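You operate a simulated robot arm through the tools that you are given. There is no shell and no other tool. Be economical: measure what you need, move in short steps, check, and stop when the job is done.

You run a simulated robot arm. Do the job below in one go: nothing can be reset, and whatever is moved stays where it is left.

JOB
Put things in order on the top of the dining table. At the end: the red tape roller stands on top of the blue dustpan; the orange vase stands where the red tape roller stood; the teal pen tin is on the yellow saucer; the red round glue brush stands on top of the grey wax pad; whatever was shut is shut again. Leave all else as you found it, and nothing knocked over.
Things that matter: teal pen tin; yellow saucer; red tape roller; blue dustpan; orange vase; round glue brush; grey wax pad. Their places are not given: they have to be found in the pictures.

It is judged by the outcome, as a careful person would: the job done as asked, and still so three seconds after it is handed in. It fails if anything else is knocked over, pushed out of place, dropped, spilled or broken.

ROBOT AND FRAMES
A 7-joint arm with a two-finger parallel gripper, fixed in place. Base frame: the origin is at the foot of the arm, x ahead of it, y to its left, z up; the work surface is at about z = 0. Units: mm, rad, N and s.
With the tool pointing down near the work surface it reaches from about 240 to 620 mm from the base axis. Its first joint turns from -1.152 to 1.152 rad. Payload 2.6 kg.
The TCP is the grasp point between the finger pads, 30 mm short of the fingertips. In the tool frame z runs along the fingers and y along their closing line. Largest opening 94 mm; finger width 28, thickness 10; the body of the gripper, 50 by 96 mm, starts 55 mm behind the TCP.
Orientation is told as [roll, pitch, yaw] about the base's x, y, z axes, in that order, counted from this pose: with the fingers straight down and closing along the base's y, the tool's x points along the base's -x, its y along +y and its z along -z.

CONTROLS
- The arm moves only by the tool apply_moves. Its argument "increments" is a list of rows, each a list of 7 numbers: the turn, a rotation vector about the tool's x, y, z in units of 6 degrees (1.0 is 6 degrees), then the shift along the tool's x, y, z in units of 30 mm (1.0 is 30 mm), then the finger opening in mm, from 0 to 94. In form: [[ax, ay, az, x, y, z, fingers], ...]. A call has 1 to 10 rows; each row shifts and turns the commanded pose from where the row before left it, along the tool's axes as they then stand. A call with a number of a shift or a turn outside -1 to 1 is refused whole. Each row takes 0.2 s and may step no farther than 50 mm and 0.15 rad from the row before; otherwise, or with a gripper value out of range, the whole call is refused. Where a pose cannot be reached the arm comes as near as it can. A force on the tool above 40 N (or 10 N above the force at the start of the call, whichever is more), or a blocked arm, ends the call early, and 0.2 s more pass. The fingers move at their own pace (about 72 mm/s each) and stop on an object; they squeeze with about 41 N. The grip force told is the motor's: it shows also when the fingers shut on nothing. Time passes only in rows, and 0.2 s behind the last, so rows that do not move let the fingers close. It gives the time, the measured TCP pose, the force on the tool (base axes), the opening and the grip force at its end, in the units of the frame above (readings bear some noise), and new pictures: "pictures" is both (left out), scene, wrist or none.
- Cameras (640 x 400 px; columns grow to the right, rows downward): "scene" is fixed at [24.2, 426.8, 557.1]; the picture's right is [-0.86, -0.51, 0.00], its down [-0.32, 0.55, -0.77] and it looks along [0.39, -0.67, -0.63] (base axes); focal length 261 px, centre (320, 200). "wrist" rides on the gripper at [-37, 0, -58] in the tool frame; the picture's right is [0.00, -1.00, 0.00], its down [0.97, 0.00, -0.24] and it looks along [0.24, 0.00, 0.97] (tool axes); focal length 218 px, centre (320, 200).
- measure_at(camera, pixels): for up to 12 pixels [column, row] of the newest picture of that camera ("zoom" is the newest enlarged one), the place [x, y, z] in the base frame of the surface seen there, good to about 2 mm. No time passes.
- inspect(camera, box): a new picture of the part [left, top, right, bottom] of that camera's present view, enlarged. No time passes.
- close_job(): hands the job in; it is judged then, once.

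Work in short steps. Measure before you move; look again where a grasp or a placing could have gone wrong, and mend it. You have 80 turns and 120 pictures in all, those below and enlarged ones among them. Open the gripper and draw the arm clear of the work before you hand the job in, unless the task says otherwise; then end with one line.

The tools are called after "Emit:" as name(argument=value, ...) on one line, values as JSON. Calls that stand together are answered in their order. apply_moves: Moves the arm, as the interface text tells. Its arguments: {"type":"object","properties":{"increments":{"type":"array"},"pictures":{"type":"string","enum":["both","scene","wrist","none"]}},"required":["increments"]} The other tools are called the same way: measure_at (camera, pixels) gives the place of the surface under pixels of a picture; inspect (camera, box) takes an enlarged picture of a part of a camera's view; close_job () hands the job in.

At the start:

```text
t: 0.0
tool_pos: [421.4, -73.1, 343.4]
ee_rot: [0.001, 0.001, -0.001]
wrist_force: [0.5, 0.0, 0.5]
finger_gap: 93.9
gripper_force: 0.1
```

scene: 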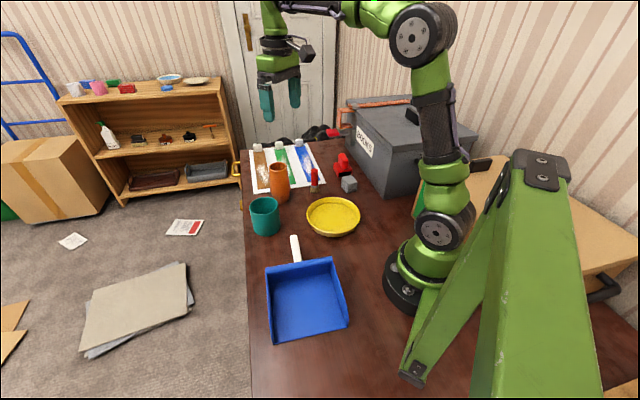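
wrist: 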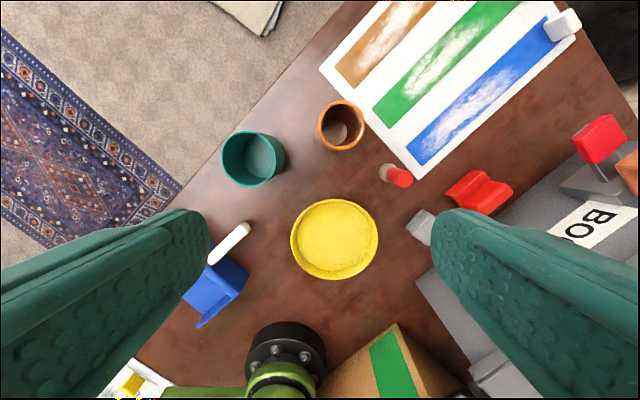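

I start by enlarging the table area in both views to identify the things.

Emit:
inspect(camera="scene", box=[230, 120, 410, 250])

Emit:
inspect(camera="wrist", box=[200, 80, 640, 355])

Emit:
measure_at(camera="wrist", pixels=[[253, 158], [334, 240], [340, 125], [400, 178], [390, 172], [480, 185], [480, 200], [420, 226], [215, 290], [230, 243], [600, 140], [590, 215]])

Emit:
measure_at(camera="scene", pixels=[[265, 203], [265, 233], [333, 217], [279, 166], [279, 200], [314, 170], [314, 190], [342, 158], [342, 172], [349, 184], [305, 300], [295, 240]])

```text
3.08 times, centred on (320, 185) of scene
```

zoom: 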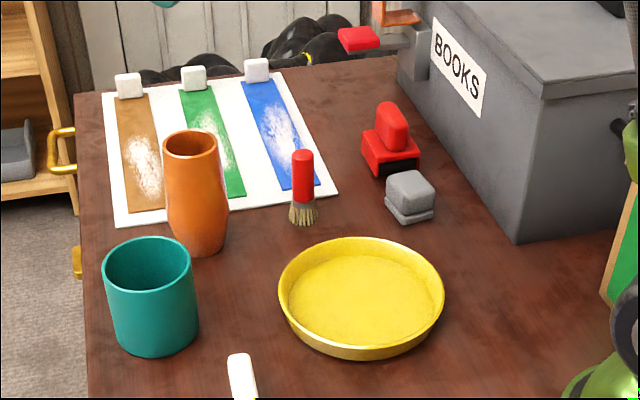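

```text
1.45 times, centred on (420, 218) of wrist
```

zoom: 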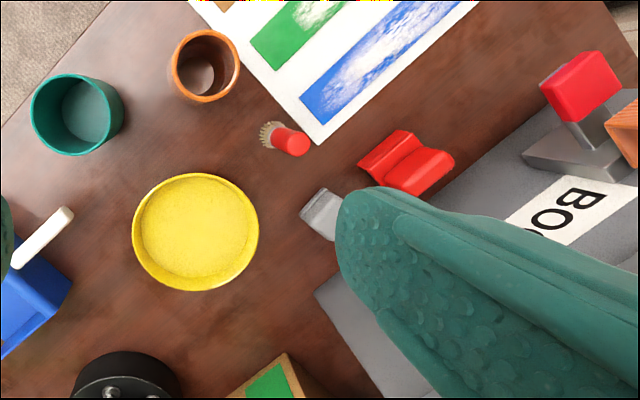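

```text
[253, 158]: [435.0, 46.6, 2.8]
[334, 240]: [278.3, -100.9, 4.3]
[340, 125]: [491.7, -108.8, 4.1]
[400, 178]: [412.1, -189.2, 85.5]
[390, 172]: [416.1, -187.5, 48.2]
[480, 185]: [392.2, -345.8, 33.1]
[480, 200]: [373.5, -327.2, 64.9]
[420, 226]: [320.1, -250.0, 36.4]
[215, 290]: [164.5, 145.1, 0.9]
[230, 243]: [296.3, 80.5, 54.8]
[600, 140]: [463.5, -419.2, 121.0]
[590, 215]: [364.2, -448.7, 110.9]
```

```text
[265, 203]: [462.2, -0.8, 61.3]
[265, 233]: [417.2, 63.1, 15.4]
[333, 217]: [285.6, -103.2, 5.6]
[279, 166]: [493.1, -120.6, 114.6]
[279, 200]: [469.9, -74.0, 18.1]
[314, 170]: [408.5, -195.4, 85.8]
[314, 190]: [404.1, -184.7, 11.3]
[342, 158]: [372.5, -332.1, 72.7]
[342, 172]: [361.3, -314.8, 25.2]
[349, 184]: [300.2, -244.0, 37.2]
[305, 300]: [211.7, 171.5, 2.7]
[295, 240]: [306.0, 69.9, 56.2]
```

The red tape roller appears to be near (365,-325), grey pad near (308,-248), brush (407,-190), vase (480,-100), tin (440,40), saucer (283,-102). I move above the roller and pad to see them from above.

Emit:
apply_moves(increments=[[0, 0, 0, 0.25, -0.9, 0.1, 94], [0, 0, 0, 0.25, -0.9, 0.1, 94], [0, 0, 0, 0.25, -0.9, 0.1, 94], [0, 0, 0, 0.25, -0.9, 0.1, 94], [0, 0, 0, 0.25, -0.9, 0.1, 94], [0, 0, 0, 0.25, -0.9, 0.1, 94], [0, 0, 0, 0.25, -0.9, 0.1, 94], [0, 0, 0, 0, 0, 0, 94]])

Emit:
inspect(camera="scene", box=[300, 130, 420, 210])

Emit:
inspect(camera="wrist", box=[200, 100, 440, 300])

```text
t: 1.8
tool_pos: [367.5, -262.1, 322.3]
ee_rot: [-0.001, 0.001, 0.001]
wrist_force: [0.2, -0.6, -0.8]
finger_gap: 94.2
gripper_force: 0.1
```

scene: 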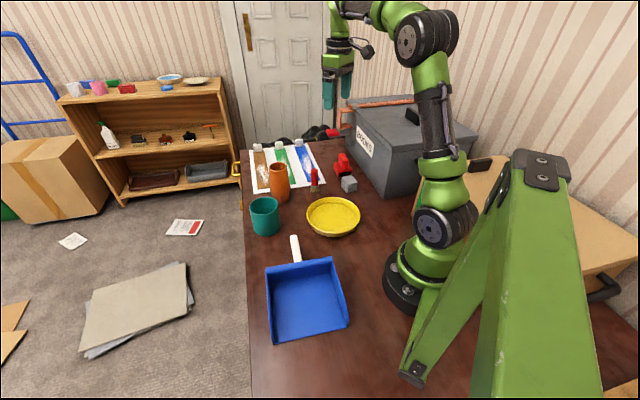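
wrist: 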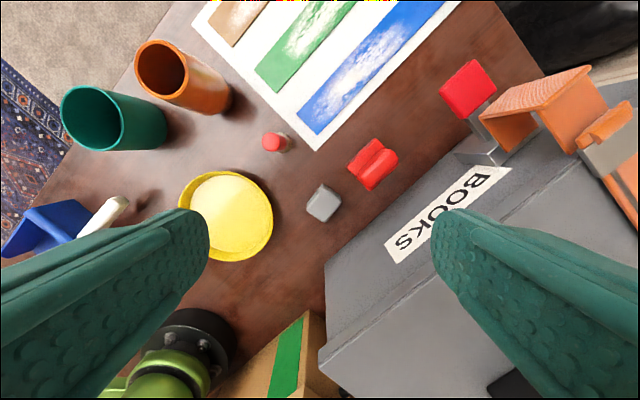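

```text
5.00 times, centred on (360, 170) of scene
```

zoom: 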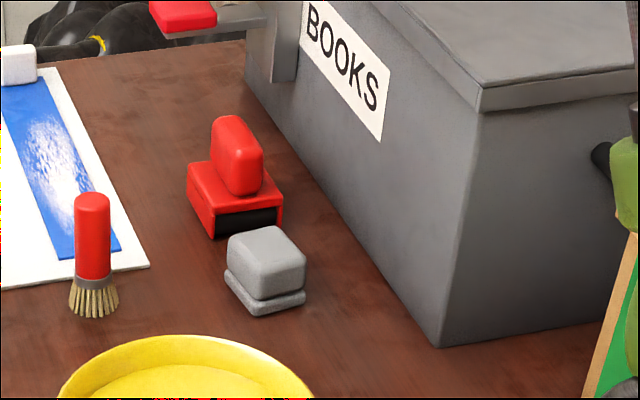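

```text
2.00 times, centred on (320, 200) of wrist
```

zoom: 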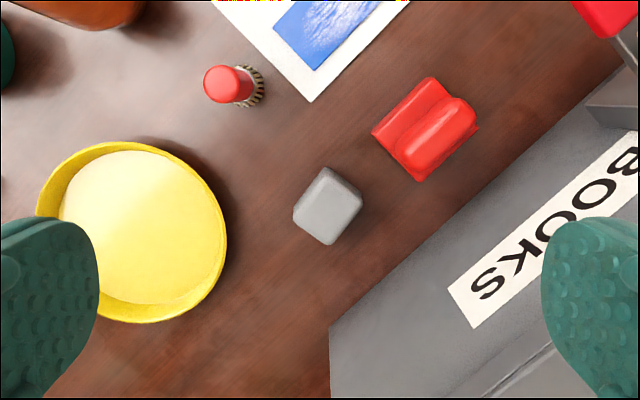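

Measuring roller, pad and the box edges in the enlarged wrist view.

Emit:
measure_at(camera="zoom", pixels=[[410, 165], [467, 112], [432, 88], [380, 132], [418, 175], [472, 132], [340, 320], [560, 150], [300, 205], [330, 172], [355, 205], [330, 238]])

Emit:
measure_at(camera="wrist", pixels=[[330, 262], [408, 206], [325, 300], [400, 270], [462, 158], [500, 180], [320, 150], [350, 175], [365, 150], [380, 165], [375, 155], [330, 200]])

```text
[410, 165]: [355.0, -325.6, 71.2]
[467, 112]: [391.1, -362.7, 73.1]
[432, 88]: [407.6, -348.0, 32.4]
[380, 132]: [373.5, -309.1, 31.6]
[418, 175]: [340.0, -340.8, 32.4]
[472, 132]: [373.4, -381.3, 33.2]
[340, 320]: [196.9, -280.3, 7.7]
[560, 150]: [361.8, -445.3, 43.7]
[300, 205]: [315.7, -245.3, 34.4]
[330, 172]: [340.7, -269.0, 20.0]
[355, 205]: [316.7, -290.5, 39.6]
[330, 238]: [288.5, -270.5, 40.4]
```

```text
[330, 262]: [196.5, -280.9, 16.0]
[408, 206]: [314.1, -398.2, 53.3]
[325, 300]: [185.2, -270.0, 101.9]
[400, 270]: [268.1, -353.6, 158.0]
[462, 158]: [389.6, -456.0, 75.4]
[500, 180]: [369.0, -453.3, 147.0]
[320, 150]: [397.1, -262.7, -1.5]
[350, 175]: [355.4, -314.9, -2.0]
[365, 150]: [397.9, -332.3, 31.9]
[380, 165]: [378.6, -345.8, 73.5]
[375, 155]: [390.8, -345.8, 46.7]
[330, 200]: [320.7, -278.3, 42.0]
```

The roller handle is centred near (372,-345), top z 73, axis at about -45°, and the box wall is 80 mm off. I move above it, turning so the fingers close across the handle.

Emit:
apply_moves(increments=[[0, 0, 0, -0.05, -0.92, 0, 70], [0, 0, 0, -0.05, -0.92, 0, 70], [0, 0, 0, -0.05, -0.92, 0, 70], [0, 0, 1, 0, 0, 0.6, 70], [0, 0, 1, 0, 0, 0.6, 70], [0, 0, 1, 0, 0, 0.6, 70], [0, 0, 1, 0, 0, 0.6, 70], [0, 0, 1, 0, 0, 0.6, 70], [0, 0, 1, 0, 0, 0.6, 70], [0, 0, 1, 0, 0, 0.6, 70]], pictures="wrist")

```text
t: 4.0
tool_pos: [373.3, -345.9, 195.7]
ee_rot: [0.0, 0.001, -0.737]
wrist_force: [0.8, -0.9, 1.5]
finger_gap: 70.0
gripper_force: 0.0
```

wrist: 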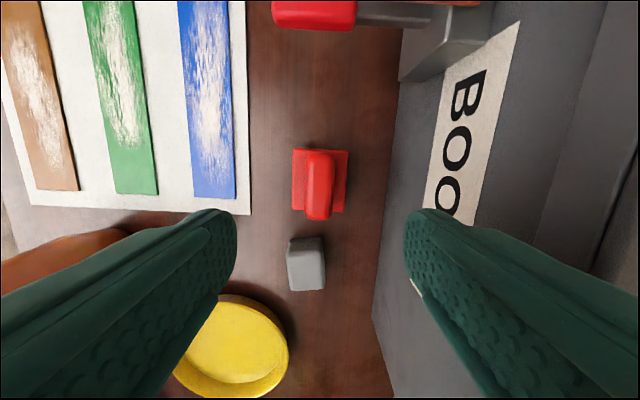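

The handle is at (320,185) and upright in view; I measure its sides and ends to centre precisely.

Emit:
measure_at(camera="wrist", pixels=[[309, 185], [330, 185], [320, 157], [320, 200], [309, 160], [331, 160], [296, 160], [345, 160], [296, 207], [340, 207], [390, 200], [430, 60]])

```text
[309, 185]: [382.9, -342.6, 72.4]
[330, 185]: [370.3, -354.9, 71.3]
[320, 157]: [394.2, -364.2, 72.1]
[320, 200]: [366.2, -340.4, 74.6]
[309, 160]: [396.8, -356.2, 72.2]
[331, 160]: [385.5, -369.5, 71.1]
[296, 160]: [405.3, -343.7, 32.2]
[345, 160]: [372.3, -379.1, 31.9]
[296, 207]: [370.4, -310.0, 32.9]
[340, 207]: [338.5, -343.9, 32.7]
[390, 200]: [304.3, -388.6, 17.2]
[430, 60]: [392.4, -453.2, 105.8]
```

The TCP is centred over the handle within 1 mm. I lower to z≈68 and close.

Emit:
apply_moves(increments=[[0, 0, 0.5, 0, 0, 0.85, 60], [0, 0, 0, 0, 0, 0.85, 60], [0, 0, 0, 0, 0, 0.85, 60], [0, 0, 0, 0, 0, 0.85, 60], [0, 0, 0, 0, 0, 0.85, 60], [0, 0, 0, 0, 0, 0, 10], [0, 0, 0, 0, 0, 0, 10], [0, 0, 0, 0, 0, 0, 10]], pictures="wrist")

```text
t: 5.8
tool_pos: [372.7, -345.4, 67.5]
ee_rot: [0.0, 0.001, -0.787]
wrist_force: [0.1, -0.7, -0.9]
finger_gap: 29.9
gripper_force: 41.1
```

wrist: 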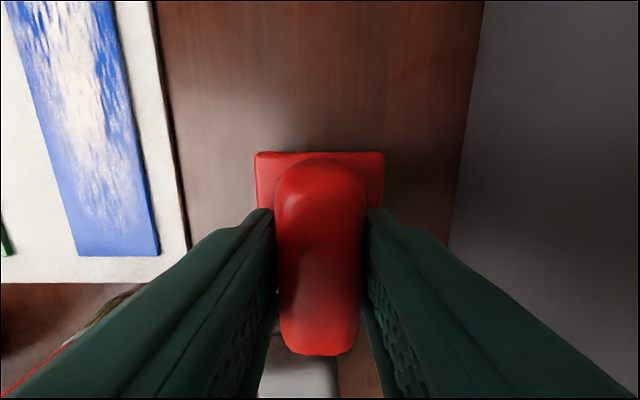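

Held at 29.9 mm. I lift, and measure the dustpan in the scene picture meanwhile.

Emit:
apply_moves(increments=[[0, 0, 0, 0, 0, -0.5, 10], [0, 0, 0, 0, 0, -1, 10], [0, 0, 0, 0, 0, -1, 10], [0, 0, 0, 0, 0, -1, 10], [0, 0, 0, 0, 0, -1, 10], [0, 0, 0, 0, 0, -1, 10]], pictures="scene")

Emit:
measure_at(camera="scene", pixels=[[268, 266], [333, 258], [272, 341], [348, 325], [305, 300], [305, 280], [290, 300], [320, 300], [305, 320], [302, 268], [277, 300], [335, 300]])

Emit:
inspect(camera="scene", box=[240, 220, 400, 360])

```text
t: 7.2
tool_pos: [372.7, -344.4, 234.7]
ee_rot: [0.0, 0.001, -0.784]
wrist_force: [0.3, 0.8, -1.0]
finger_gap: 30.0
gripper_force: 41.1
```

scene: 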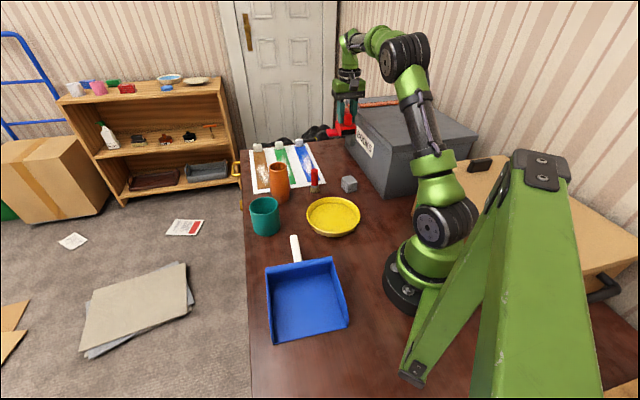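

```text
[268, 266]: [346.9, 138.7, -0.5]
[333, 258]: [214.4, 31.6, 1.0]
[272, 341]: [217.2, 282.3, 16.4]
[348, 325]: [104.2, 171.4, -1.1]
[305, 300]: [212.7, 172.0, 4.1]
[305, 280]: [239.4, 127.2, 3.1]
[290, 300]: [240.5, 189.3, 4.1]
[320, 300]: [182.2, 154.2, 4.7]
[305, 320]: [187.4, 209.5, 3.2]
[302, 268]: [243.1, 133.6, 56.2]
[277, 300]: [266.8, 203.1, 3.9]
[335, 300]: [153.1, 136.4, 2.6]
```

```text
2.86 times, centred on (320, 290) of scene
```

zoom: 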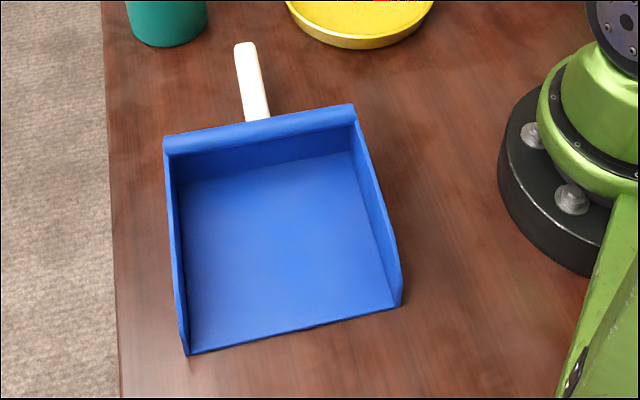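

The pan floor is flat at z≈4, centre about (213,170). I carry the roller there high, in two calls.

Emit:
apply_moves(increments=[[0, 0, 0, 0.981, 0.54, 0, 10], [0, 0, 0, 0.981, 0.54, 0, 10], [0, 0, 0, 0.981, 0.54, 0, 10], [0, 0, 0, 0.981, 0.54, 0, 10], [0, 0, 0, 0.981, 0.54, 0, 10], [0, 0, 0, 0.981, 0.54, 0, 10], [0, 0, 0, 0.981, 0.54, 0, 10], [0, 0, 0, 0.981, 0.54, 0, 10]], pictures="none")

Emit:
apply_moves(increments=[[0, 0, 0, 0.981, 0.54, 0, 10], [0, 0, 0, 0.981, 0.54, 0, 10], [0, 0, 0, 0.981, 0.54, 0, 10], [0, 0, 0, 0.981, 0.54, 0, 10], [0, 0, 0, 0.981, 0.54, 0, 10], [0, 0, 0, 0.981, 0.54, 0, 10], [0, 0, 0, 0.981, 0.54, 0, 10], [0, 0, 0, 0.981, 0.54, 0, 10]], pictures="both")

```text
t: 9.0
tool_pos: [297.7, -87.9, 232.8]
ee_rot: [-0.001, -0.001, -0.785]
wrist_force: [-0.1, 0.1, -1.0]
finger_gap: 29.8
gripper_force: 41.0
```

```text
t: 10.8
tool_pos: [223.6, 171.4, 232.9]
ee_rot: [-0.001, 0.001, -0.785]
wrist_force: [-0.4, -0.2, -1.5]
finger_gap: 29.6
gripper_force: 41.3
```

scene: 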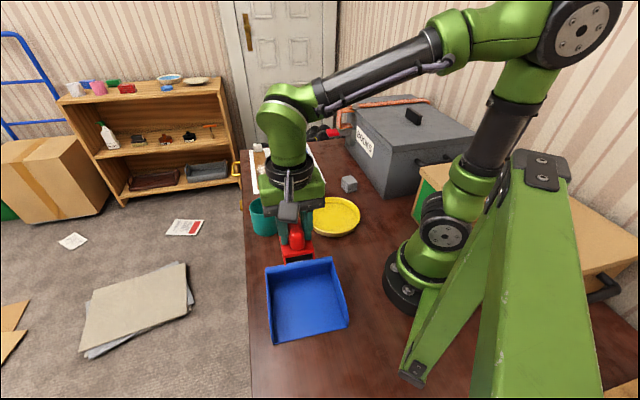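
wrist: 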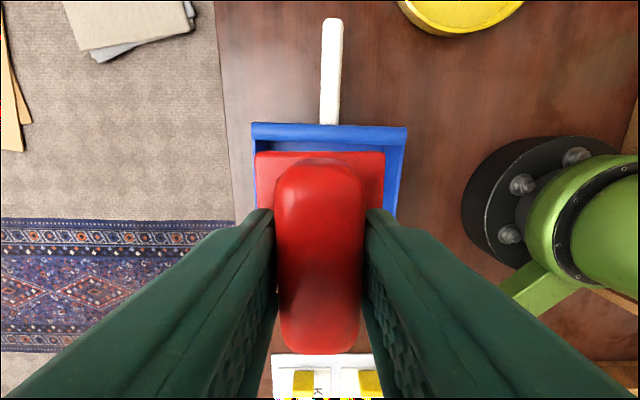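

The pan is aligned with the tool. I lower straight down to a few mm above its floor.

Emit:
apply_moves(increments=[[0, 0, 0, 0, 0, 0.9, 10], [0, 0, 0, 0, 0, 0.9, 10], [0, 0, 0, 0, 0, 0.9, 10], [0, 0, 0, 0, 0, 0.9, 10], [0, 0, 0, 0, 0, 0.9, 10], [0, 0, 0, 0, 0, 0.6, 10], [0, 0, 0, 0, 0, 0.1, 10], [0, 0, 0, 0, 0, 0, 10]], pictures="both")

Emit:
inspect(camera="scene", box=[240, 220, 380, 360])

```text
t: 12.6
tool_pos: [222.3, 170.4, 77.6]
ee_rot: [0.0, -0.002, -0.785]
wrist_force: [-0.8, 0.9, -1.5]
finger_gap: 29.9
gripper_force: 40.8
```

scene: 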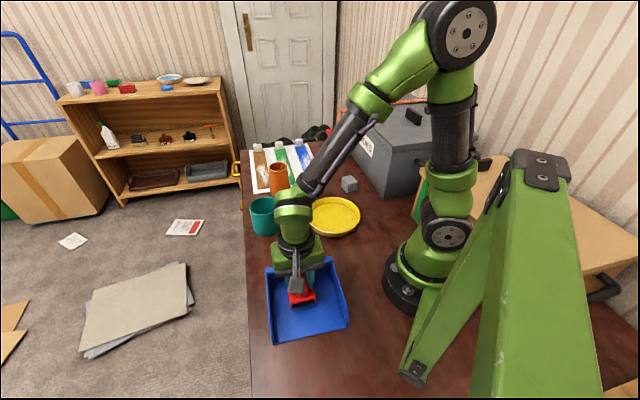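
wrist: 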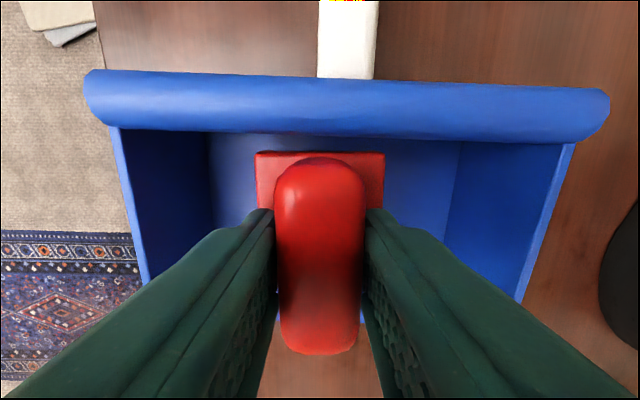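

```text
2.86 times, centred on (310, 290) of scene
```

zoom: 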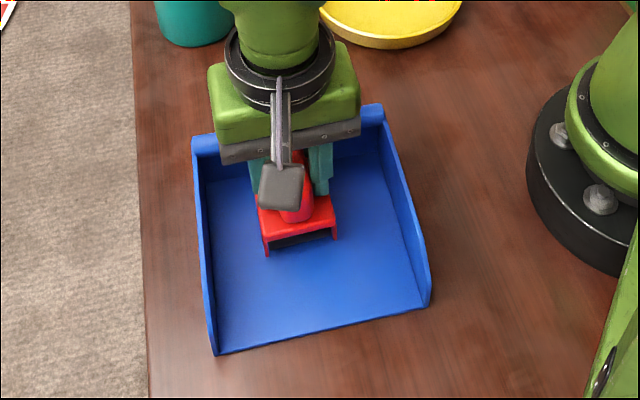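

The roller hangs inside the pan, about 6 mm above its floor. I lower in small steps until contact shows.

Emit:
apply_moves(increments=[[0, 0, 0, 0, 0, 0.07, 10], [0, 0, 0, 0, 0, 0.07, 10], [0, 0, 0, 0, 0, 0.05, 10], [0, 0, 0, 0, 0, 0, 10]], pictures="none")

```text
t: 13.6
tool_pos: [222.5, 170.3, 71.1]
ee_rot: [0.0, -0.001, -0.787]
wrist_force: [-0.1, 0.1, -0.4]
finger_gap: 29.7
gripper_force: 41.0
```

Emit:
apply_moves(increments=[[0, 0, 0, 0, 0, 0.035, 10], [0, 0, 0, 0, 0, 0, 10]], pictures="none")

Emit:
apply_moves(increments=[[0, 0, 0, 0, 0, 0.035, 10], [0, 0, 0, 0, 0, 0, 10]], pictures="scene")

Emit:
inspect(camera="scene", box=[270, 260, 340, 320])

```text
t: 14.2
tool_pos: [223.2, 170.3, 72.4]
ee_rot: [0.001, -0.001, -0.785]
wrist_force: [-1.4, -2.9, 10.4]
finger_gap: 29.9
gripper_force: 41.1
```

```text
t: 14.8
tool_pos: [222.9, 170.8, 70.9]
ee_rot: [0.003, 0.0, -0.786]
wrist_force: [-3.3, -2.4, 29.9]
finger_gap: 29.9
gripper_force: 40.9
```

scene: 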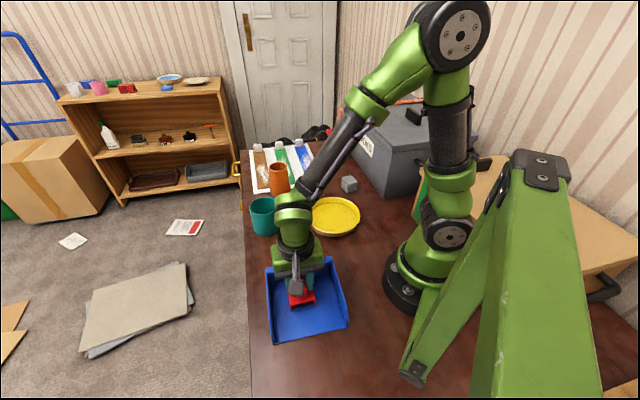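

```text
6.67 times, centred on (305, 290) of scene
```

zoom: 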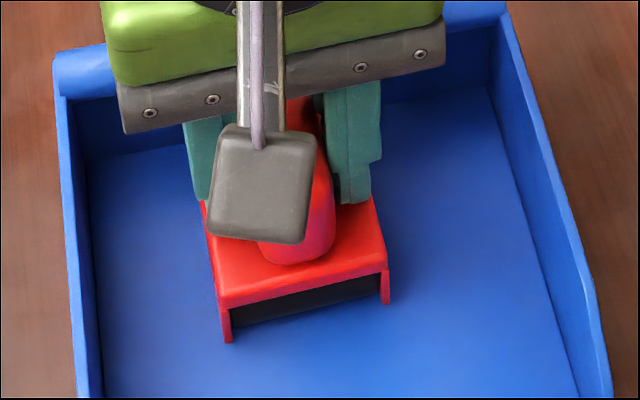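

Contact made (30 N). I measure the grey appendage on the gripper to know its reach, ease up 1 mm and open.

Emit:
measure_at(camera="zoom", pixels=[[215, 225], [300, 235], [260, 180], [310, 140], [240, 130], [300, 320]])

Emit:
apply_moves(increments=[[0, 0, 0, 0, 0, -0.03, 20], [0, 0, 0, 0, 0, 0, 45], [0, 0, 0, 0, 0, 0, 55], [0, 0, 0, 0, 0, 0, 55]], pictures="none")

Emit:
apply_moves(increments=[[0, 0, 0, 0, 0, -0.5, 55], [0, 0, 0, 0, 0, -1, 55], [0, 0, 0, 0, 0, -1, 55], [0, 0, 0, 0, 0, -1, 55], [0, 0, 0, 0, 0, -1, 55], [0, 0, 0, 0, 0, -1, 55]], pictures="both")

```text
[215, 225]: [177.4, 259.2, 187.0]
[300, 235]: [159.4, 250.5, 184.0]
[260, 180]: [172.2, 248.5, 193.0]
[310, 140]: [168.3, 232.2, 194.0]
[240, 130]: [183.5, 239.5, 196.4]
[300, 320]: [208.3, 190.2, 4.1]
```

```text
t: 15.8
tool_pos: [222.9, 170.6, 70.3]
ee_rot: [0.001, 0.001, -0.787]
wrist_force: [-0.3, 0.7, 0.5]
finger_gap: 55.2
gripper_force: 0.0
```

```text
t: 17.2
tool_pos: [224.0, 171.3, 236.0]
ee_rot: [-0.001, 0.002, -0.784]
wrist_force: [-0.7, 0.2, -0.5]
finger_gap: 55.2
gripper_force: 0.0
```

scene: 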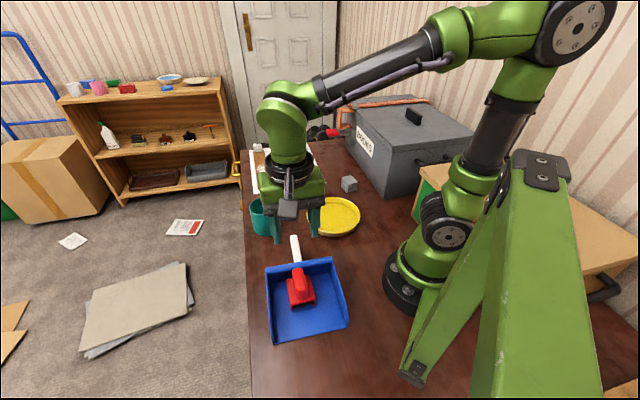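
wrist: 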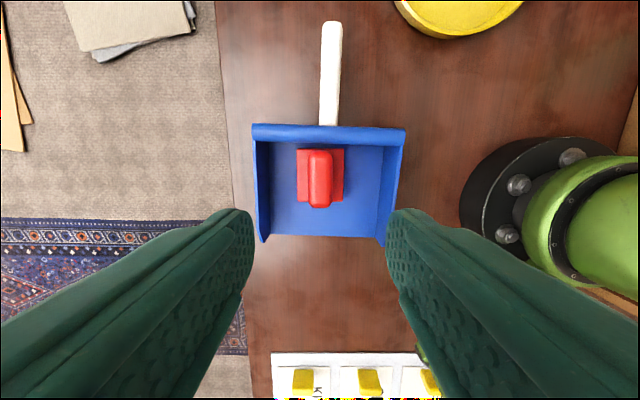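

The roller stands in the pan. Next I move over the vase keeping the same orientation.

Emit:
apply_moves(increments=[[0, 0, 0, -1, 0, 0, 94], [0, 0, 0, -1, 0, 0, 94], [0, 0, 0, -1, 0, 0, 94], [0, 0, 0, -1, 0, 0, 94], [0, 0, 0, -1, 0, 0, 94], [0, 0, 0, -1, 0, 0, 94], [0, 0, 0, -1, 0, 0, 94], [0, 0, 0, -1, 0, 0, 94], [0, 0, 0, -1, 0, 0, 94], [0, 0, 0, -1, -0.4, 0, 94]], pictures="both")

```text
t: 19.4
tool_pos: [426.3, -50.8, 235.2]
ee_rot: [0.001, 0.0, -0.785]
wrist_force: [0.2, 0.0, 0.1]
finger_gap: 94.0
gripper_force: 0.0
```

scene: 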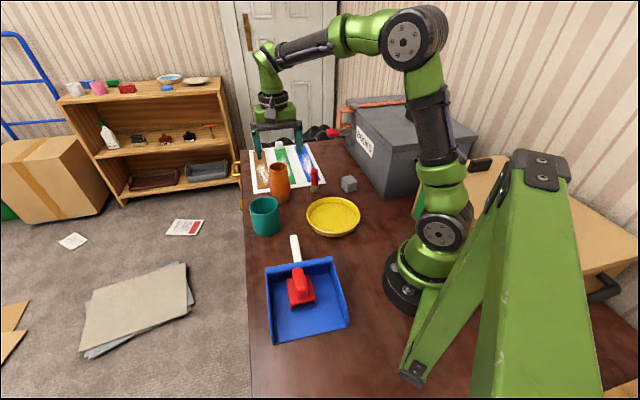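
wrist: 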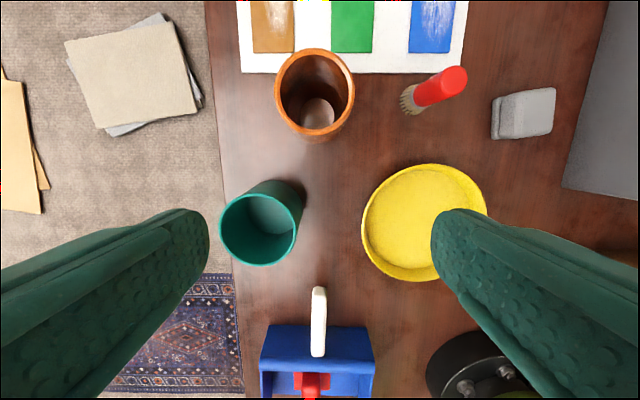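

I measure the vase rim (275–355, 48–140), and also the tin rim, the saucer, pad and brush.

Emit:
measure_at(camera="wrist", pixels=[[277, 95], [353, 95], [315, 50], [315, 137], [316, 110], [221, 225], [300, 225], [262, 264], [262, 183], [364, 225], [485, 205], [425, 166]])

Emit:
inspect(camera="wrist", box=[240, 20, 400, 150])

Emit:
inspect(camera="scene", box=[240, 140, 330, 245])

```text
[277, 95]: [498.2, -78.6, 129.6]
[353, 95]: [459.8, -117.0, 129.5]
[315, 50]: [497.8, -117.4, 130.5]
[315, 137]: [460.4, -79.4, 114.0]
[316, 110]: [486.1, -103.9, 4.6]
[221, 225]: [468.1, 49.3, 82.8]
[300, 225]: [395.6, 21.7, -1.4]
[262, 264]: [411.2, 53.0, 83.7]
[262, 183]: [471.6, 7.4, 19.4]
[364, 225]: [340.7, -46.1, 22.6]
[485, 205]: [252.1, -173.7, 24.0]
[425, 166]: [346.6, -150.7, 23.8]
```

```text
3.08 times, centred on (320, 85) of wrist
```

zoom: 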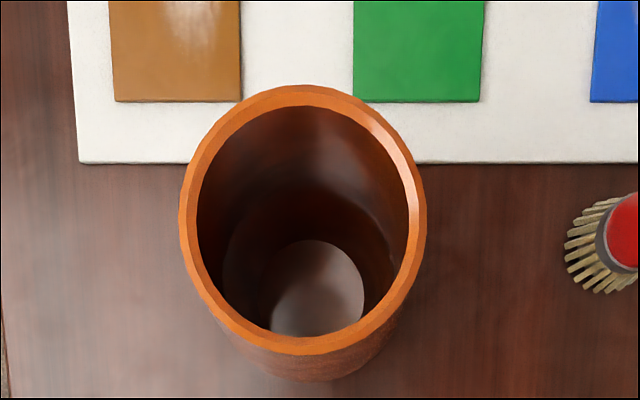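

```text
3.81 times, centred on (285, 192) of scene
```

zoom: 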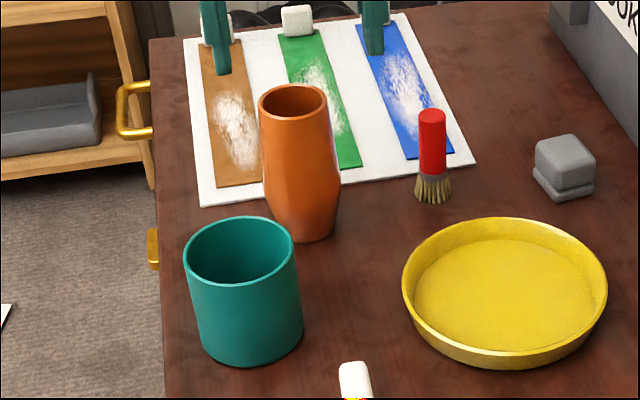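

The vase rim centre is (479,-98), z 130, diameter 54. I centre over it and drop to z≈170 first, checking the image.

Emit:
apply_moves(increments=[[0, 0, 0, -0.79, 0.04, 0, 94], [0, 0, 0, -0.79, 0.04, 0, 94], [0, 0, 0, -0.78, 0.05, 0, 94], [0, 0, 0, 0, 0, 0.8, 94], [0, 0, 0, 0, 0, 0.8, 94], [0, 0, 0, 0, 0, 0.4, 94], [0, 0, 0, 0, 0, 0, 94]], pictures="both")

```text
t: 21.0
tool_pos: [480.7, -97.5, 175.6]
ee_rot: [0.001, 0.0, -0.787]
wrist_force: [-0.2, -0.2, 1.6]
finger_gap: 94.0
gripper_force: 0.0
```

scene: 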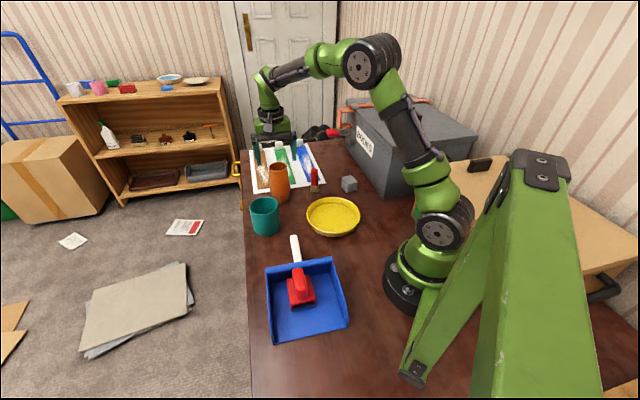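
wrist: 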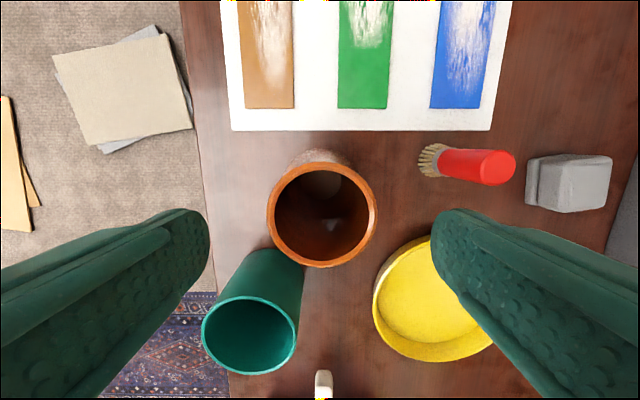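

The rim is centred between the fingers (centre col 322). I descend to z≈84 and close gently.

Emit:
apply_moves(increments=[[0, 0, 0, -0.06, 0, 0.8, 94], [0, 0, 0, 0, 0, 0.8, 94], [0, 0, 0, 0, 0, 0.8, 94], [0, 0, 0, 0, 0, 0.65, 94], [0, 0, 0, 0, 0, 0, 70], [0, 0, 0, 0, 0, 0, 45], [0, 0, 0, 0, 0, 0, 45], [0, 0, 0, 0, 0, 0, 45]], pictures="both")

Emit:
inspect(camera="scene", box=[240, 120, 330, 225])

```text
t: 22.8
tool_pos: [481.1, -97.7, 84.6]
ee_rot: [0.0, 0.001, -0.785]
wrist_force: [1.1, -0.8, -0.3]
finger_gap: 58.8
gripper_force: 40.8
```

scene: 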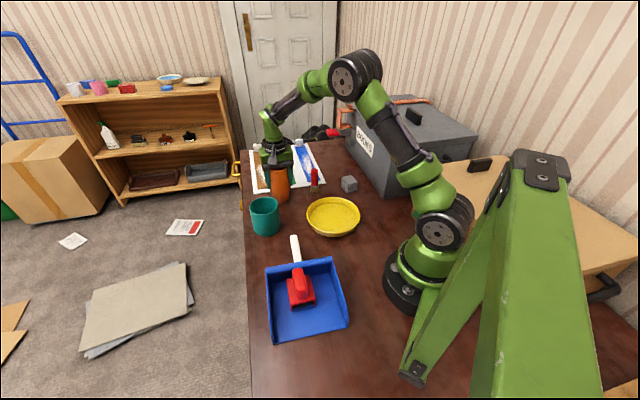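
wrist: 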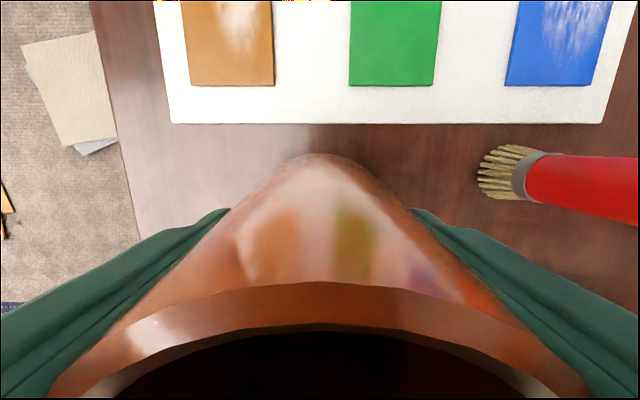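

```text
3.81 times, centred on (285, 172) of scene
```

zoom: 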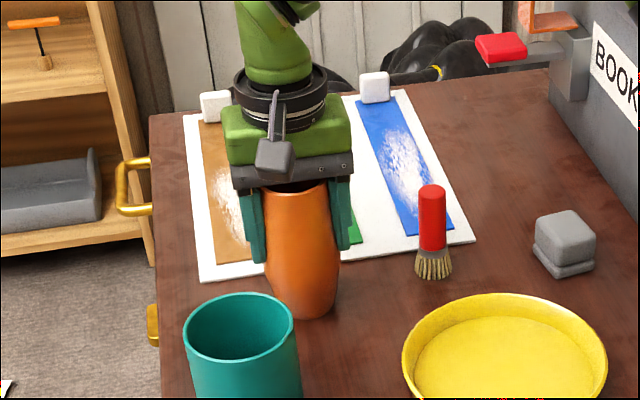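

Vase held at 58.8 mm. I lift it 135 mm straight up.

Emit:
apply_moves(increments=[[0, 0, 0, 0, 0, -0.3, 45], [0, 0, 0, 0, 0, -0.8, 45], [0, 0, 0, 0, 0, -0.9, 45], [0, 0, 0, 0, 0, -0.9, 45], [0, 0, 0, 0, 0, -0.9, 45], [0, 0, 0, 0, 0, -0.8, 45], [0, 0, 0, 0, 0, 0, 45]], pictures="scene")

Emit:
inspect(camera="scene", box=[230, 90, 330, 215])

```text
t: 24.4
tool_pos: [481.4, -98.3, 222.0]
ee_rot: [0.0, -0.002, -0.785]
wrist_force: [0.1, -0.1, -1.8]
finger_gap: 58.8
gripper_force: 40.7
```

scene: 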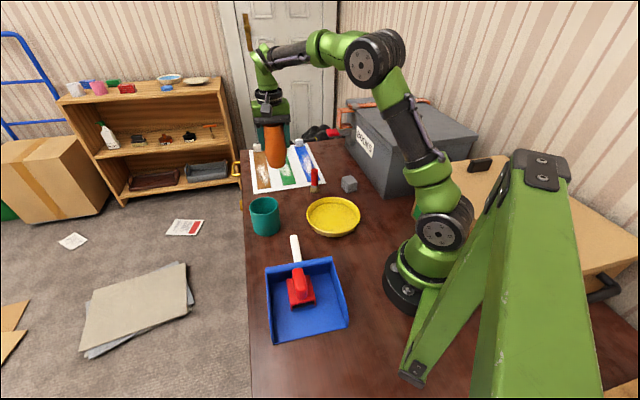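

```text
3.20 times, centred on (280, 152) of scene
```

zoom: 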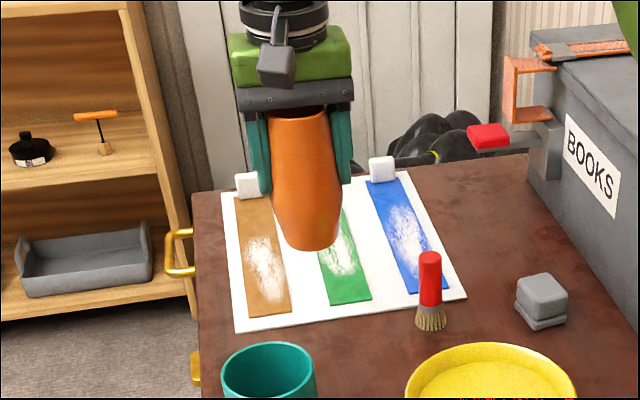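

Vase hangs upright. I carry it over to above the roller's old place (372,-345).

Emit:
apply_moves(increments=[[0, 0, 0, -0.363, -0.931, 0, 45], [0, 0, 0, -0.363, -0.931, 0, 45], [0, 0, 0, -0.363, -0.931, 0, 45], [0, 0, 0, -0.363, -0.931, 0, 45], [0, 0, 0, -0.363, -0.931, 0, 45], [0, 0, 0, -0.363, -0.931, 0, 45], [0, 0, 0, -0.363, -0.931, 0, 45], [0, 0, 0, -0.363, -0.931, 0, 45], [0, 0, 0, -0.363, -0.931, 0, 45], [0, 0, 0, 0, 0, 0, 45]], pictures="both")

```text
t: 26.6
tool_pos: [373.8, -345.6, 222.2]
ee_rot: [0.0, 0.0, -0.786]
wrist_force: [-0.5, -0.3, -2.5]
finger_gap: 58.8
gripper_force: 41.2
```

scene: 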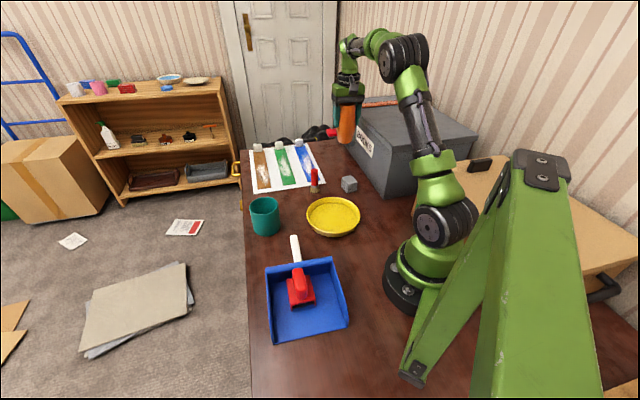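
wrist: 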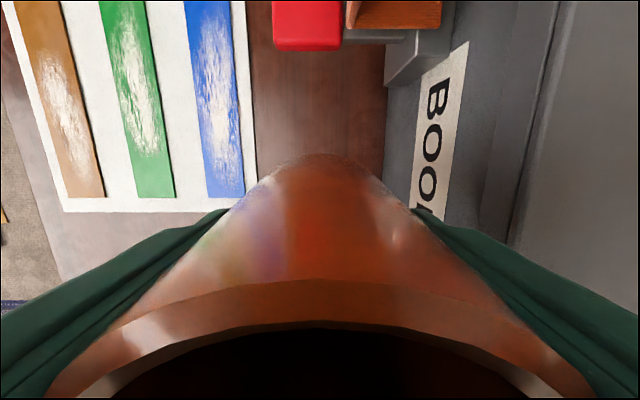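

Clear around. I lower to about 2–3 mm above the table, then touch down gently.

Emit:
apply_moves(increments=[[0, 0, 0, 0, 0, 0.9, 45], [0, 0, 0, 0, 0, 0.9, 45], [0, 0, 0, 0, 0, 0.9, 45], [0, 0, 0, 0, 0, 0.9, 45], [0, 0, 0, 0, 0, 0.6, 45], [0, 0, 0, 0, 0, 0.2, 45], [0, 0, 0, 0, 0, 0.05, 45], [0, 0, 0, 0, 0, 0, 45]], pictures="none")

Emit:
apply_moves(increments=[[0, 0, 0, 0, 0, 0.035, 45], [0, 0, 0, 0, 0, 0, 45]], pictures="scene")

Emit:
inspect(camera="scene", box=[300, 110, 400, 210])

```text
t: 28.4
tool_pos: [372.7, -345.1, 89.2]
ee_rot: [0.0, 0.001, -0.786]
wrist_force: [0.0, -0.1, -1.6]
finger_gap: 58.5
gripper_force: 40.9
```

```text
t: 29.0
tool_pos: [372.6, -344.5, 87.4]
ee_rot: [-0.001, 0.002, -0.785]
wrist_force: [0.4, -0.1, -1.7]
finger_gap: 58.6
gripper_force: 41.1
```

scene: 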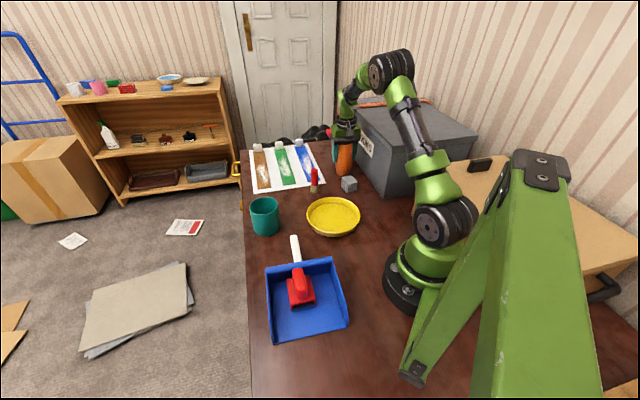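

```text
4.00 times, centred on (350, 160) of scene
```

zoom: 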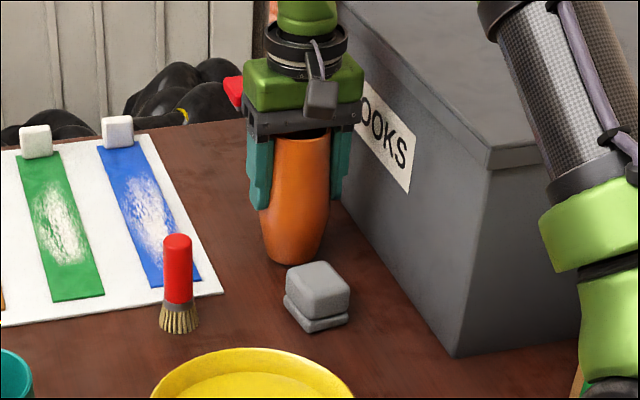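

No contact yet (expected at ~84.6); I go on in 1 mm steps.

Emit:
apply_moves(increments=[[0, 0, 0, 0, 0, 0.04, 45], [0, 0, 0, 0, 0, 0.03, 45], [0, 0, 0, 0, 0, 0, 45]], pictures="none")

Emit:
apply_moves(increments=[[0, 0, 0, 0, 0, 0.035, 45], [0, 0, 0, 0, 0, 0, 45]], pictures="none")

```text
t: 29.8
tool_pos: [372.0, -345.6, 85.2]
ee_rot: [-0.001, 0.001, -0.785]
wrist_force: [-0.1, -1.1, -2.7]
finger_gap: 58.9
gripper_force: 41.6
```

```text
t: 30.4
tool_pos: [373.0, -346.3, 84.2]
ee_rot: [-0.001, -0.001, -0.784]
wrist_force: [-1.5, 1.9, 4.9]
finger_gap: 58.6
gripper_force: 41.2
```

Contact begins (force +5 N). I open slowly and rise.

Emit:
apply_moves(increments=[[0, 0, 0, 0, 0, 0, 62], [0, 0, 0, 0, 0, 0, 75], [0, 0, 0, 0, 0, 0, 90], [0, 0, 0, 0, 0, 0, 90], [0, 0, 0, 0, 0, -0.5, 90], [0, 0, 0, 0, 0, -0.8, 90], [0, 0, 0, 0, 0, -0.9, 90], [0, 0, 0, 0, 0, -0.9, 90], [0, 0, 0, 0, 0, -1, 90], [0, 0, 0, 0, 0, -1, 90]], pictures="both")

Emit:
inspect(camera="scene", box=[300, 110, 400, 210])

```text
t: 32.6
tool_pos: [371.6, -346.0, 238.8]
ee_rot: [-0.001, 0.0, -0.786]
wrist_force: [0.0, 0.3, 0.1]
finger_gap: 89.9
gripper_force: 0.0
```

scene: 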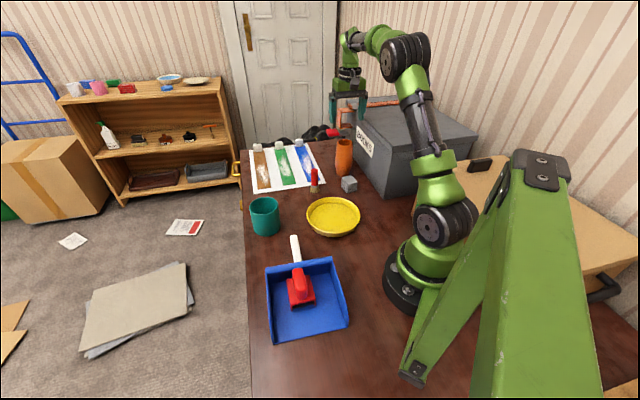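
wrist: 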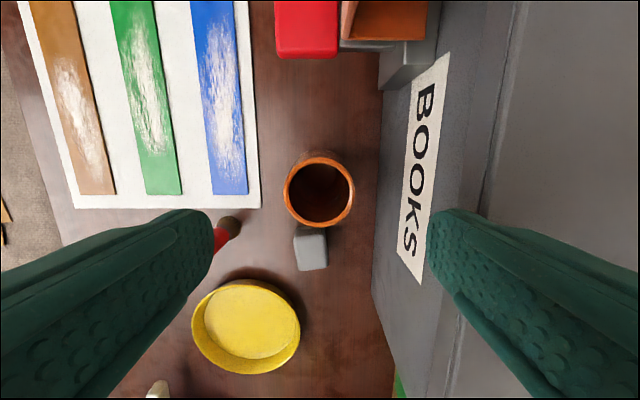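

```text
4.00 times, centred on (350, 160) of scene
```

zoom: 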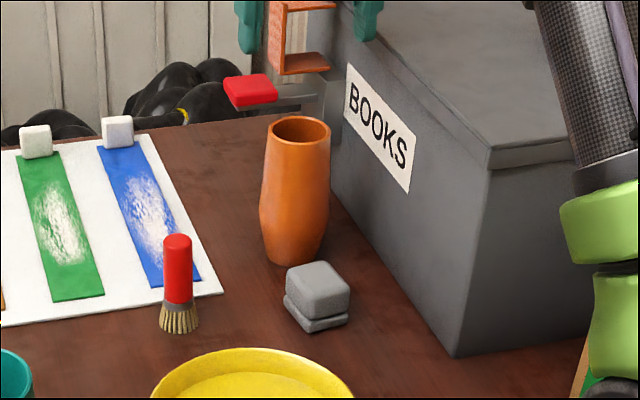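

Vase stands where the roller stood. Next the brush: I move over it, at about (406,-188), staying high.

Emit:
apply_moves(increments=[[0, 0, 0, 0.583, 0.907, 0, 70], [0, 0, 0, 0.583, 0.907, 0, 70], [0, 0, 0, 0.583, 0.907, 0, 70], [0, 0, 0, 0.583, 0.907, 0, 70], [0, 0, 0, 0.583, 0.907, 0, 70], [0, 0, 0, 0, 0, 0.6, 70], [0, 0, 0, 0, 0, 0.6, 70], [0, 0, 0, 0, 0, 0, 70]], pictures="wrist")

Emit:
inspect(camera="wrist", box=[230, 120, 430, 290])

```text
t: 34.4
tool_pos: [408.1, -186.8, 201.4]
ee_rot: [0.0, -0.001, -0.785]
wrist_force: [-0.1, -0.3, -0.2]
finger_gap: 70.0
gripper_force: 0.1
```

wrist: 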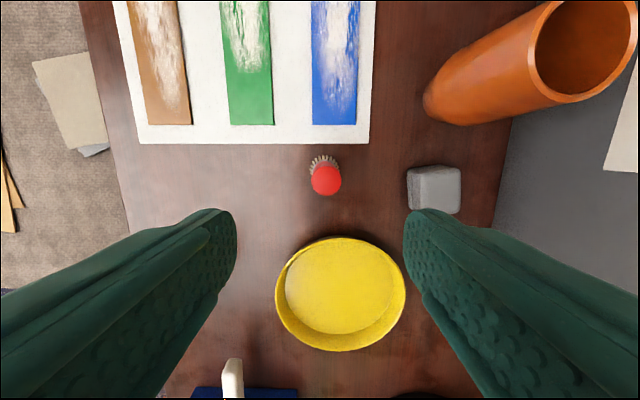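

```text
2.35 times, centred on (330, 205) of wrist
```

zoom: 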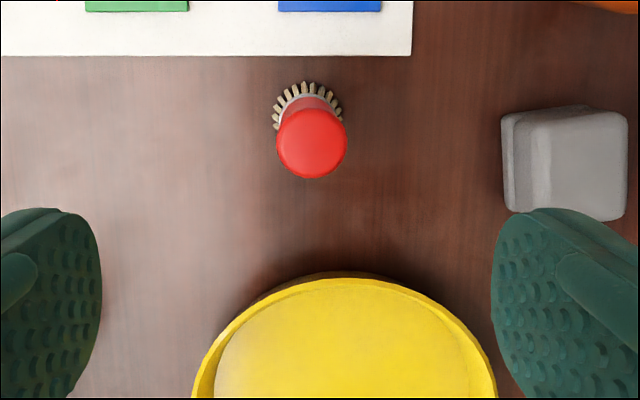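

I measure the brush top and the pad.

Emit:
measure_at(camera="zoom", pixels=[[311, 143], [279, 143], [344, 143], [311, 112], [311, 173], [290, 98], [330, 98], [540, 130], [618, 125], [615, 205], [530, 200], [506, 160]])

```text
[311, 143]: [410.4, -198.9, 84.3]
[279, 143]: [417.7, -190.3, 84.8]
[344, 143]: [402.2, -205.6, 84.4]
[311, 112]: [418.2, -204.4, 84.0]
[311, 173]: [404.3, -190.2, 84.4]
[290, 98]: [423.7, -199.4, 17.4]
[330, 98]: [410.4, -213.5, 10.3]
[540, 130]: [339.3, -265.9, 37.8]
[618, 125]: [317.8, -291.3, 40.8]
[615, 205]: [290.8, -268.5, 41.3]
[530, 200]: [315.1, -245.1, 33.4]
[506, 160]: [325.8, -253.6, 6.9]
```

Brush axis at (410.8,-198), top z 84.5. I shift, lower to TCP z≈62 and close on the handle.

Emit:
apply_moves(increments=[[0, 0, 0, -0.33, -0.2, 0, 60], [0, 0, 0, 0, 0, 0.9, 60], [0, 0, 0, 0, 0, 0.9, 60], [0, 0, 0, 0, 0, 0.9, 60], [0, 0, 0, 0, 0, 0.9, 60], [0, 0, 0, 0, 0, 0.7, 60], [0, 0, 0, 0, 0, 0.35, 60], [0, 0, 0, 0, 0, 0, 40], [0, 0, 0, 0, 0, 0, 10], [0, 0, 0, 0, 0, 0, 10]], pictures="both")

```text
t: 36.6
tool_pos: [409.9, -199.8, 61.2]
ee_rot: [0.0, -0.001, -0.787]
wrist_force: [-0.4, 0.5, -1.1]
finger_gap: 23.5
gripper_force: 40.9
```

scene: 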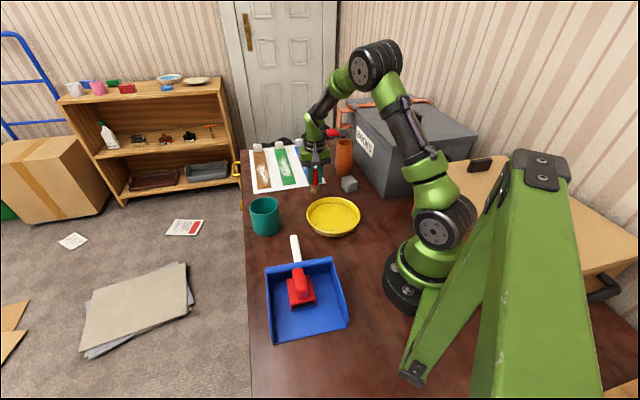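
wrist: 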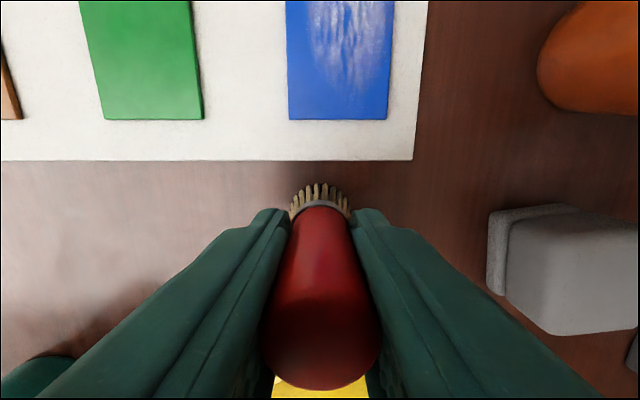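

Brush held at 23.5 mm. I lift and carry it to above the pad, then look.

Emit:
apply_moves(increments=[[0, 0, 0, 0, 0, -0.5, 10], [0, 0, 0, 0, 0, -0.9, 10], [0, 0, 0, 0, 0, -0.9, 10], [0, 0, 0, 0, 0, -0.9, 10], [0, 0, 0, 0, 0, -0.3, 10], [0, 0, 0, 0.154, -0.964, 0, 10], [0, 0, 0, 0.154, -0.964, 0, 10], [0, 0, 0, 0.154, -0.964, 0, 10], [0, 0, 0, 0.154, -0.964, 0, 10], [0, 0, 0, 0, 0, 0, 10]], pictures="both")

Emit:
inspect(camera="scene", box=[300, 110, 400, 210])

```text
t: 38.8
tool_pos: [315.1, -266.8, 166.6]
ee_rot: [-0.001, 0.0, -0.785]
wrist_force: [-0.2, 0.4, -1.1]
finger_gap: 23.6
gripper_force: 41.0
```

scene: 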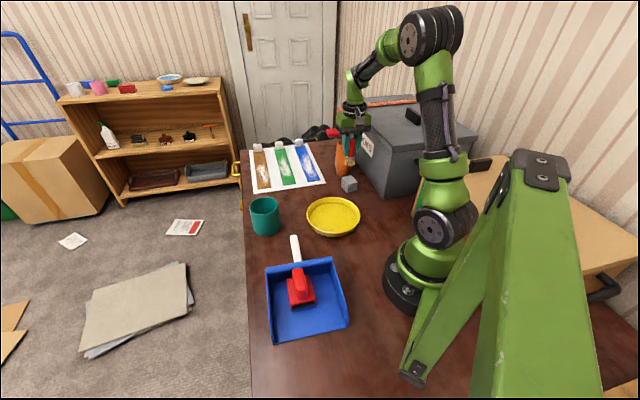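
wrist: 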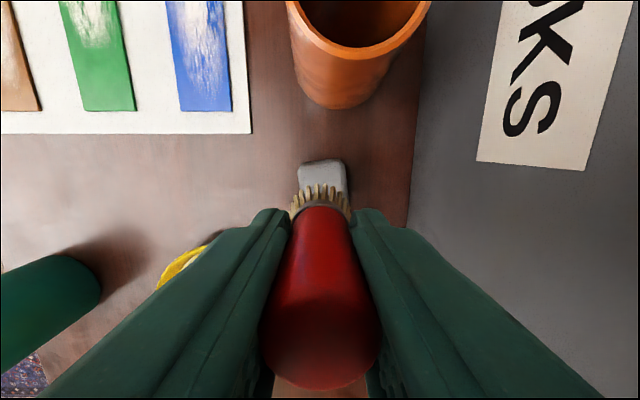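

```text
4.00 times, centred on (350, 160) of scene
```

zoom: 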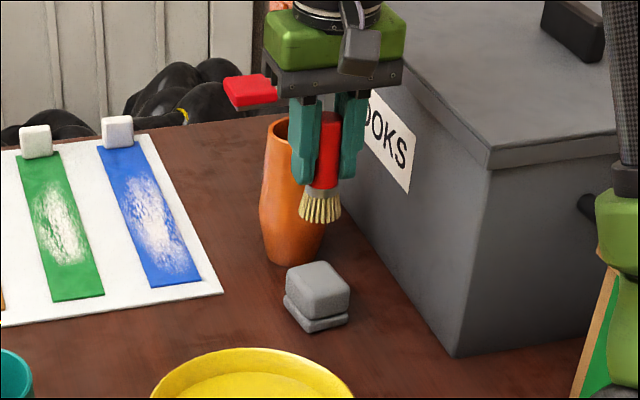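

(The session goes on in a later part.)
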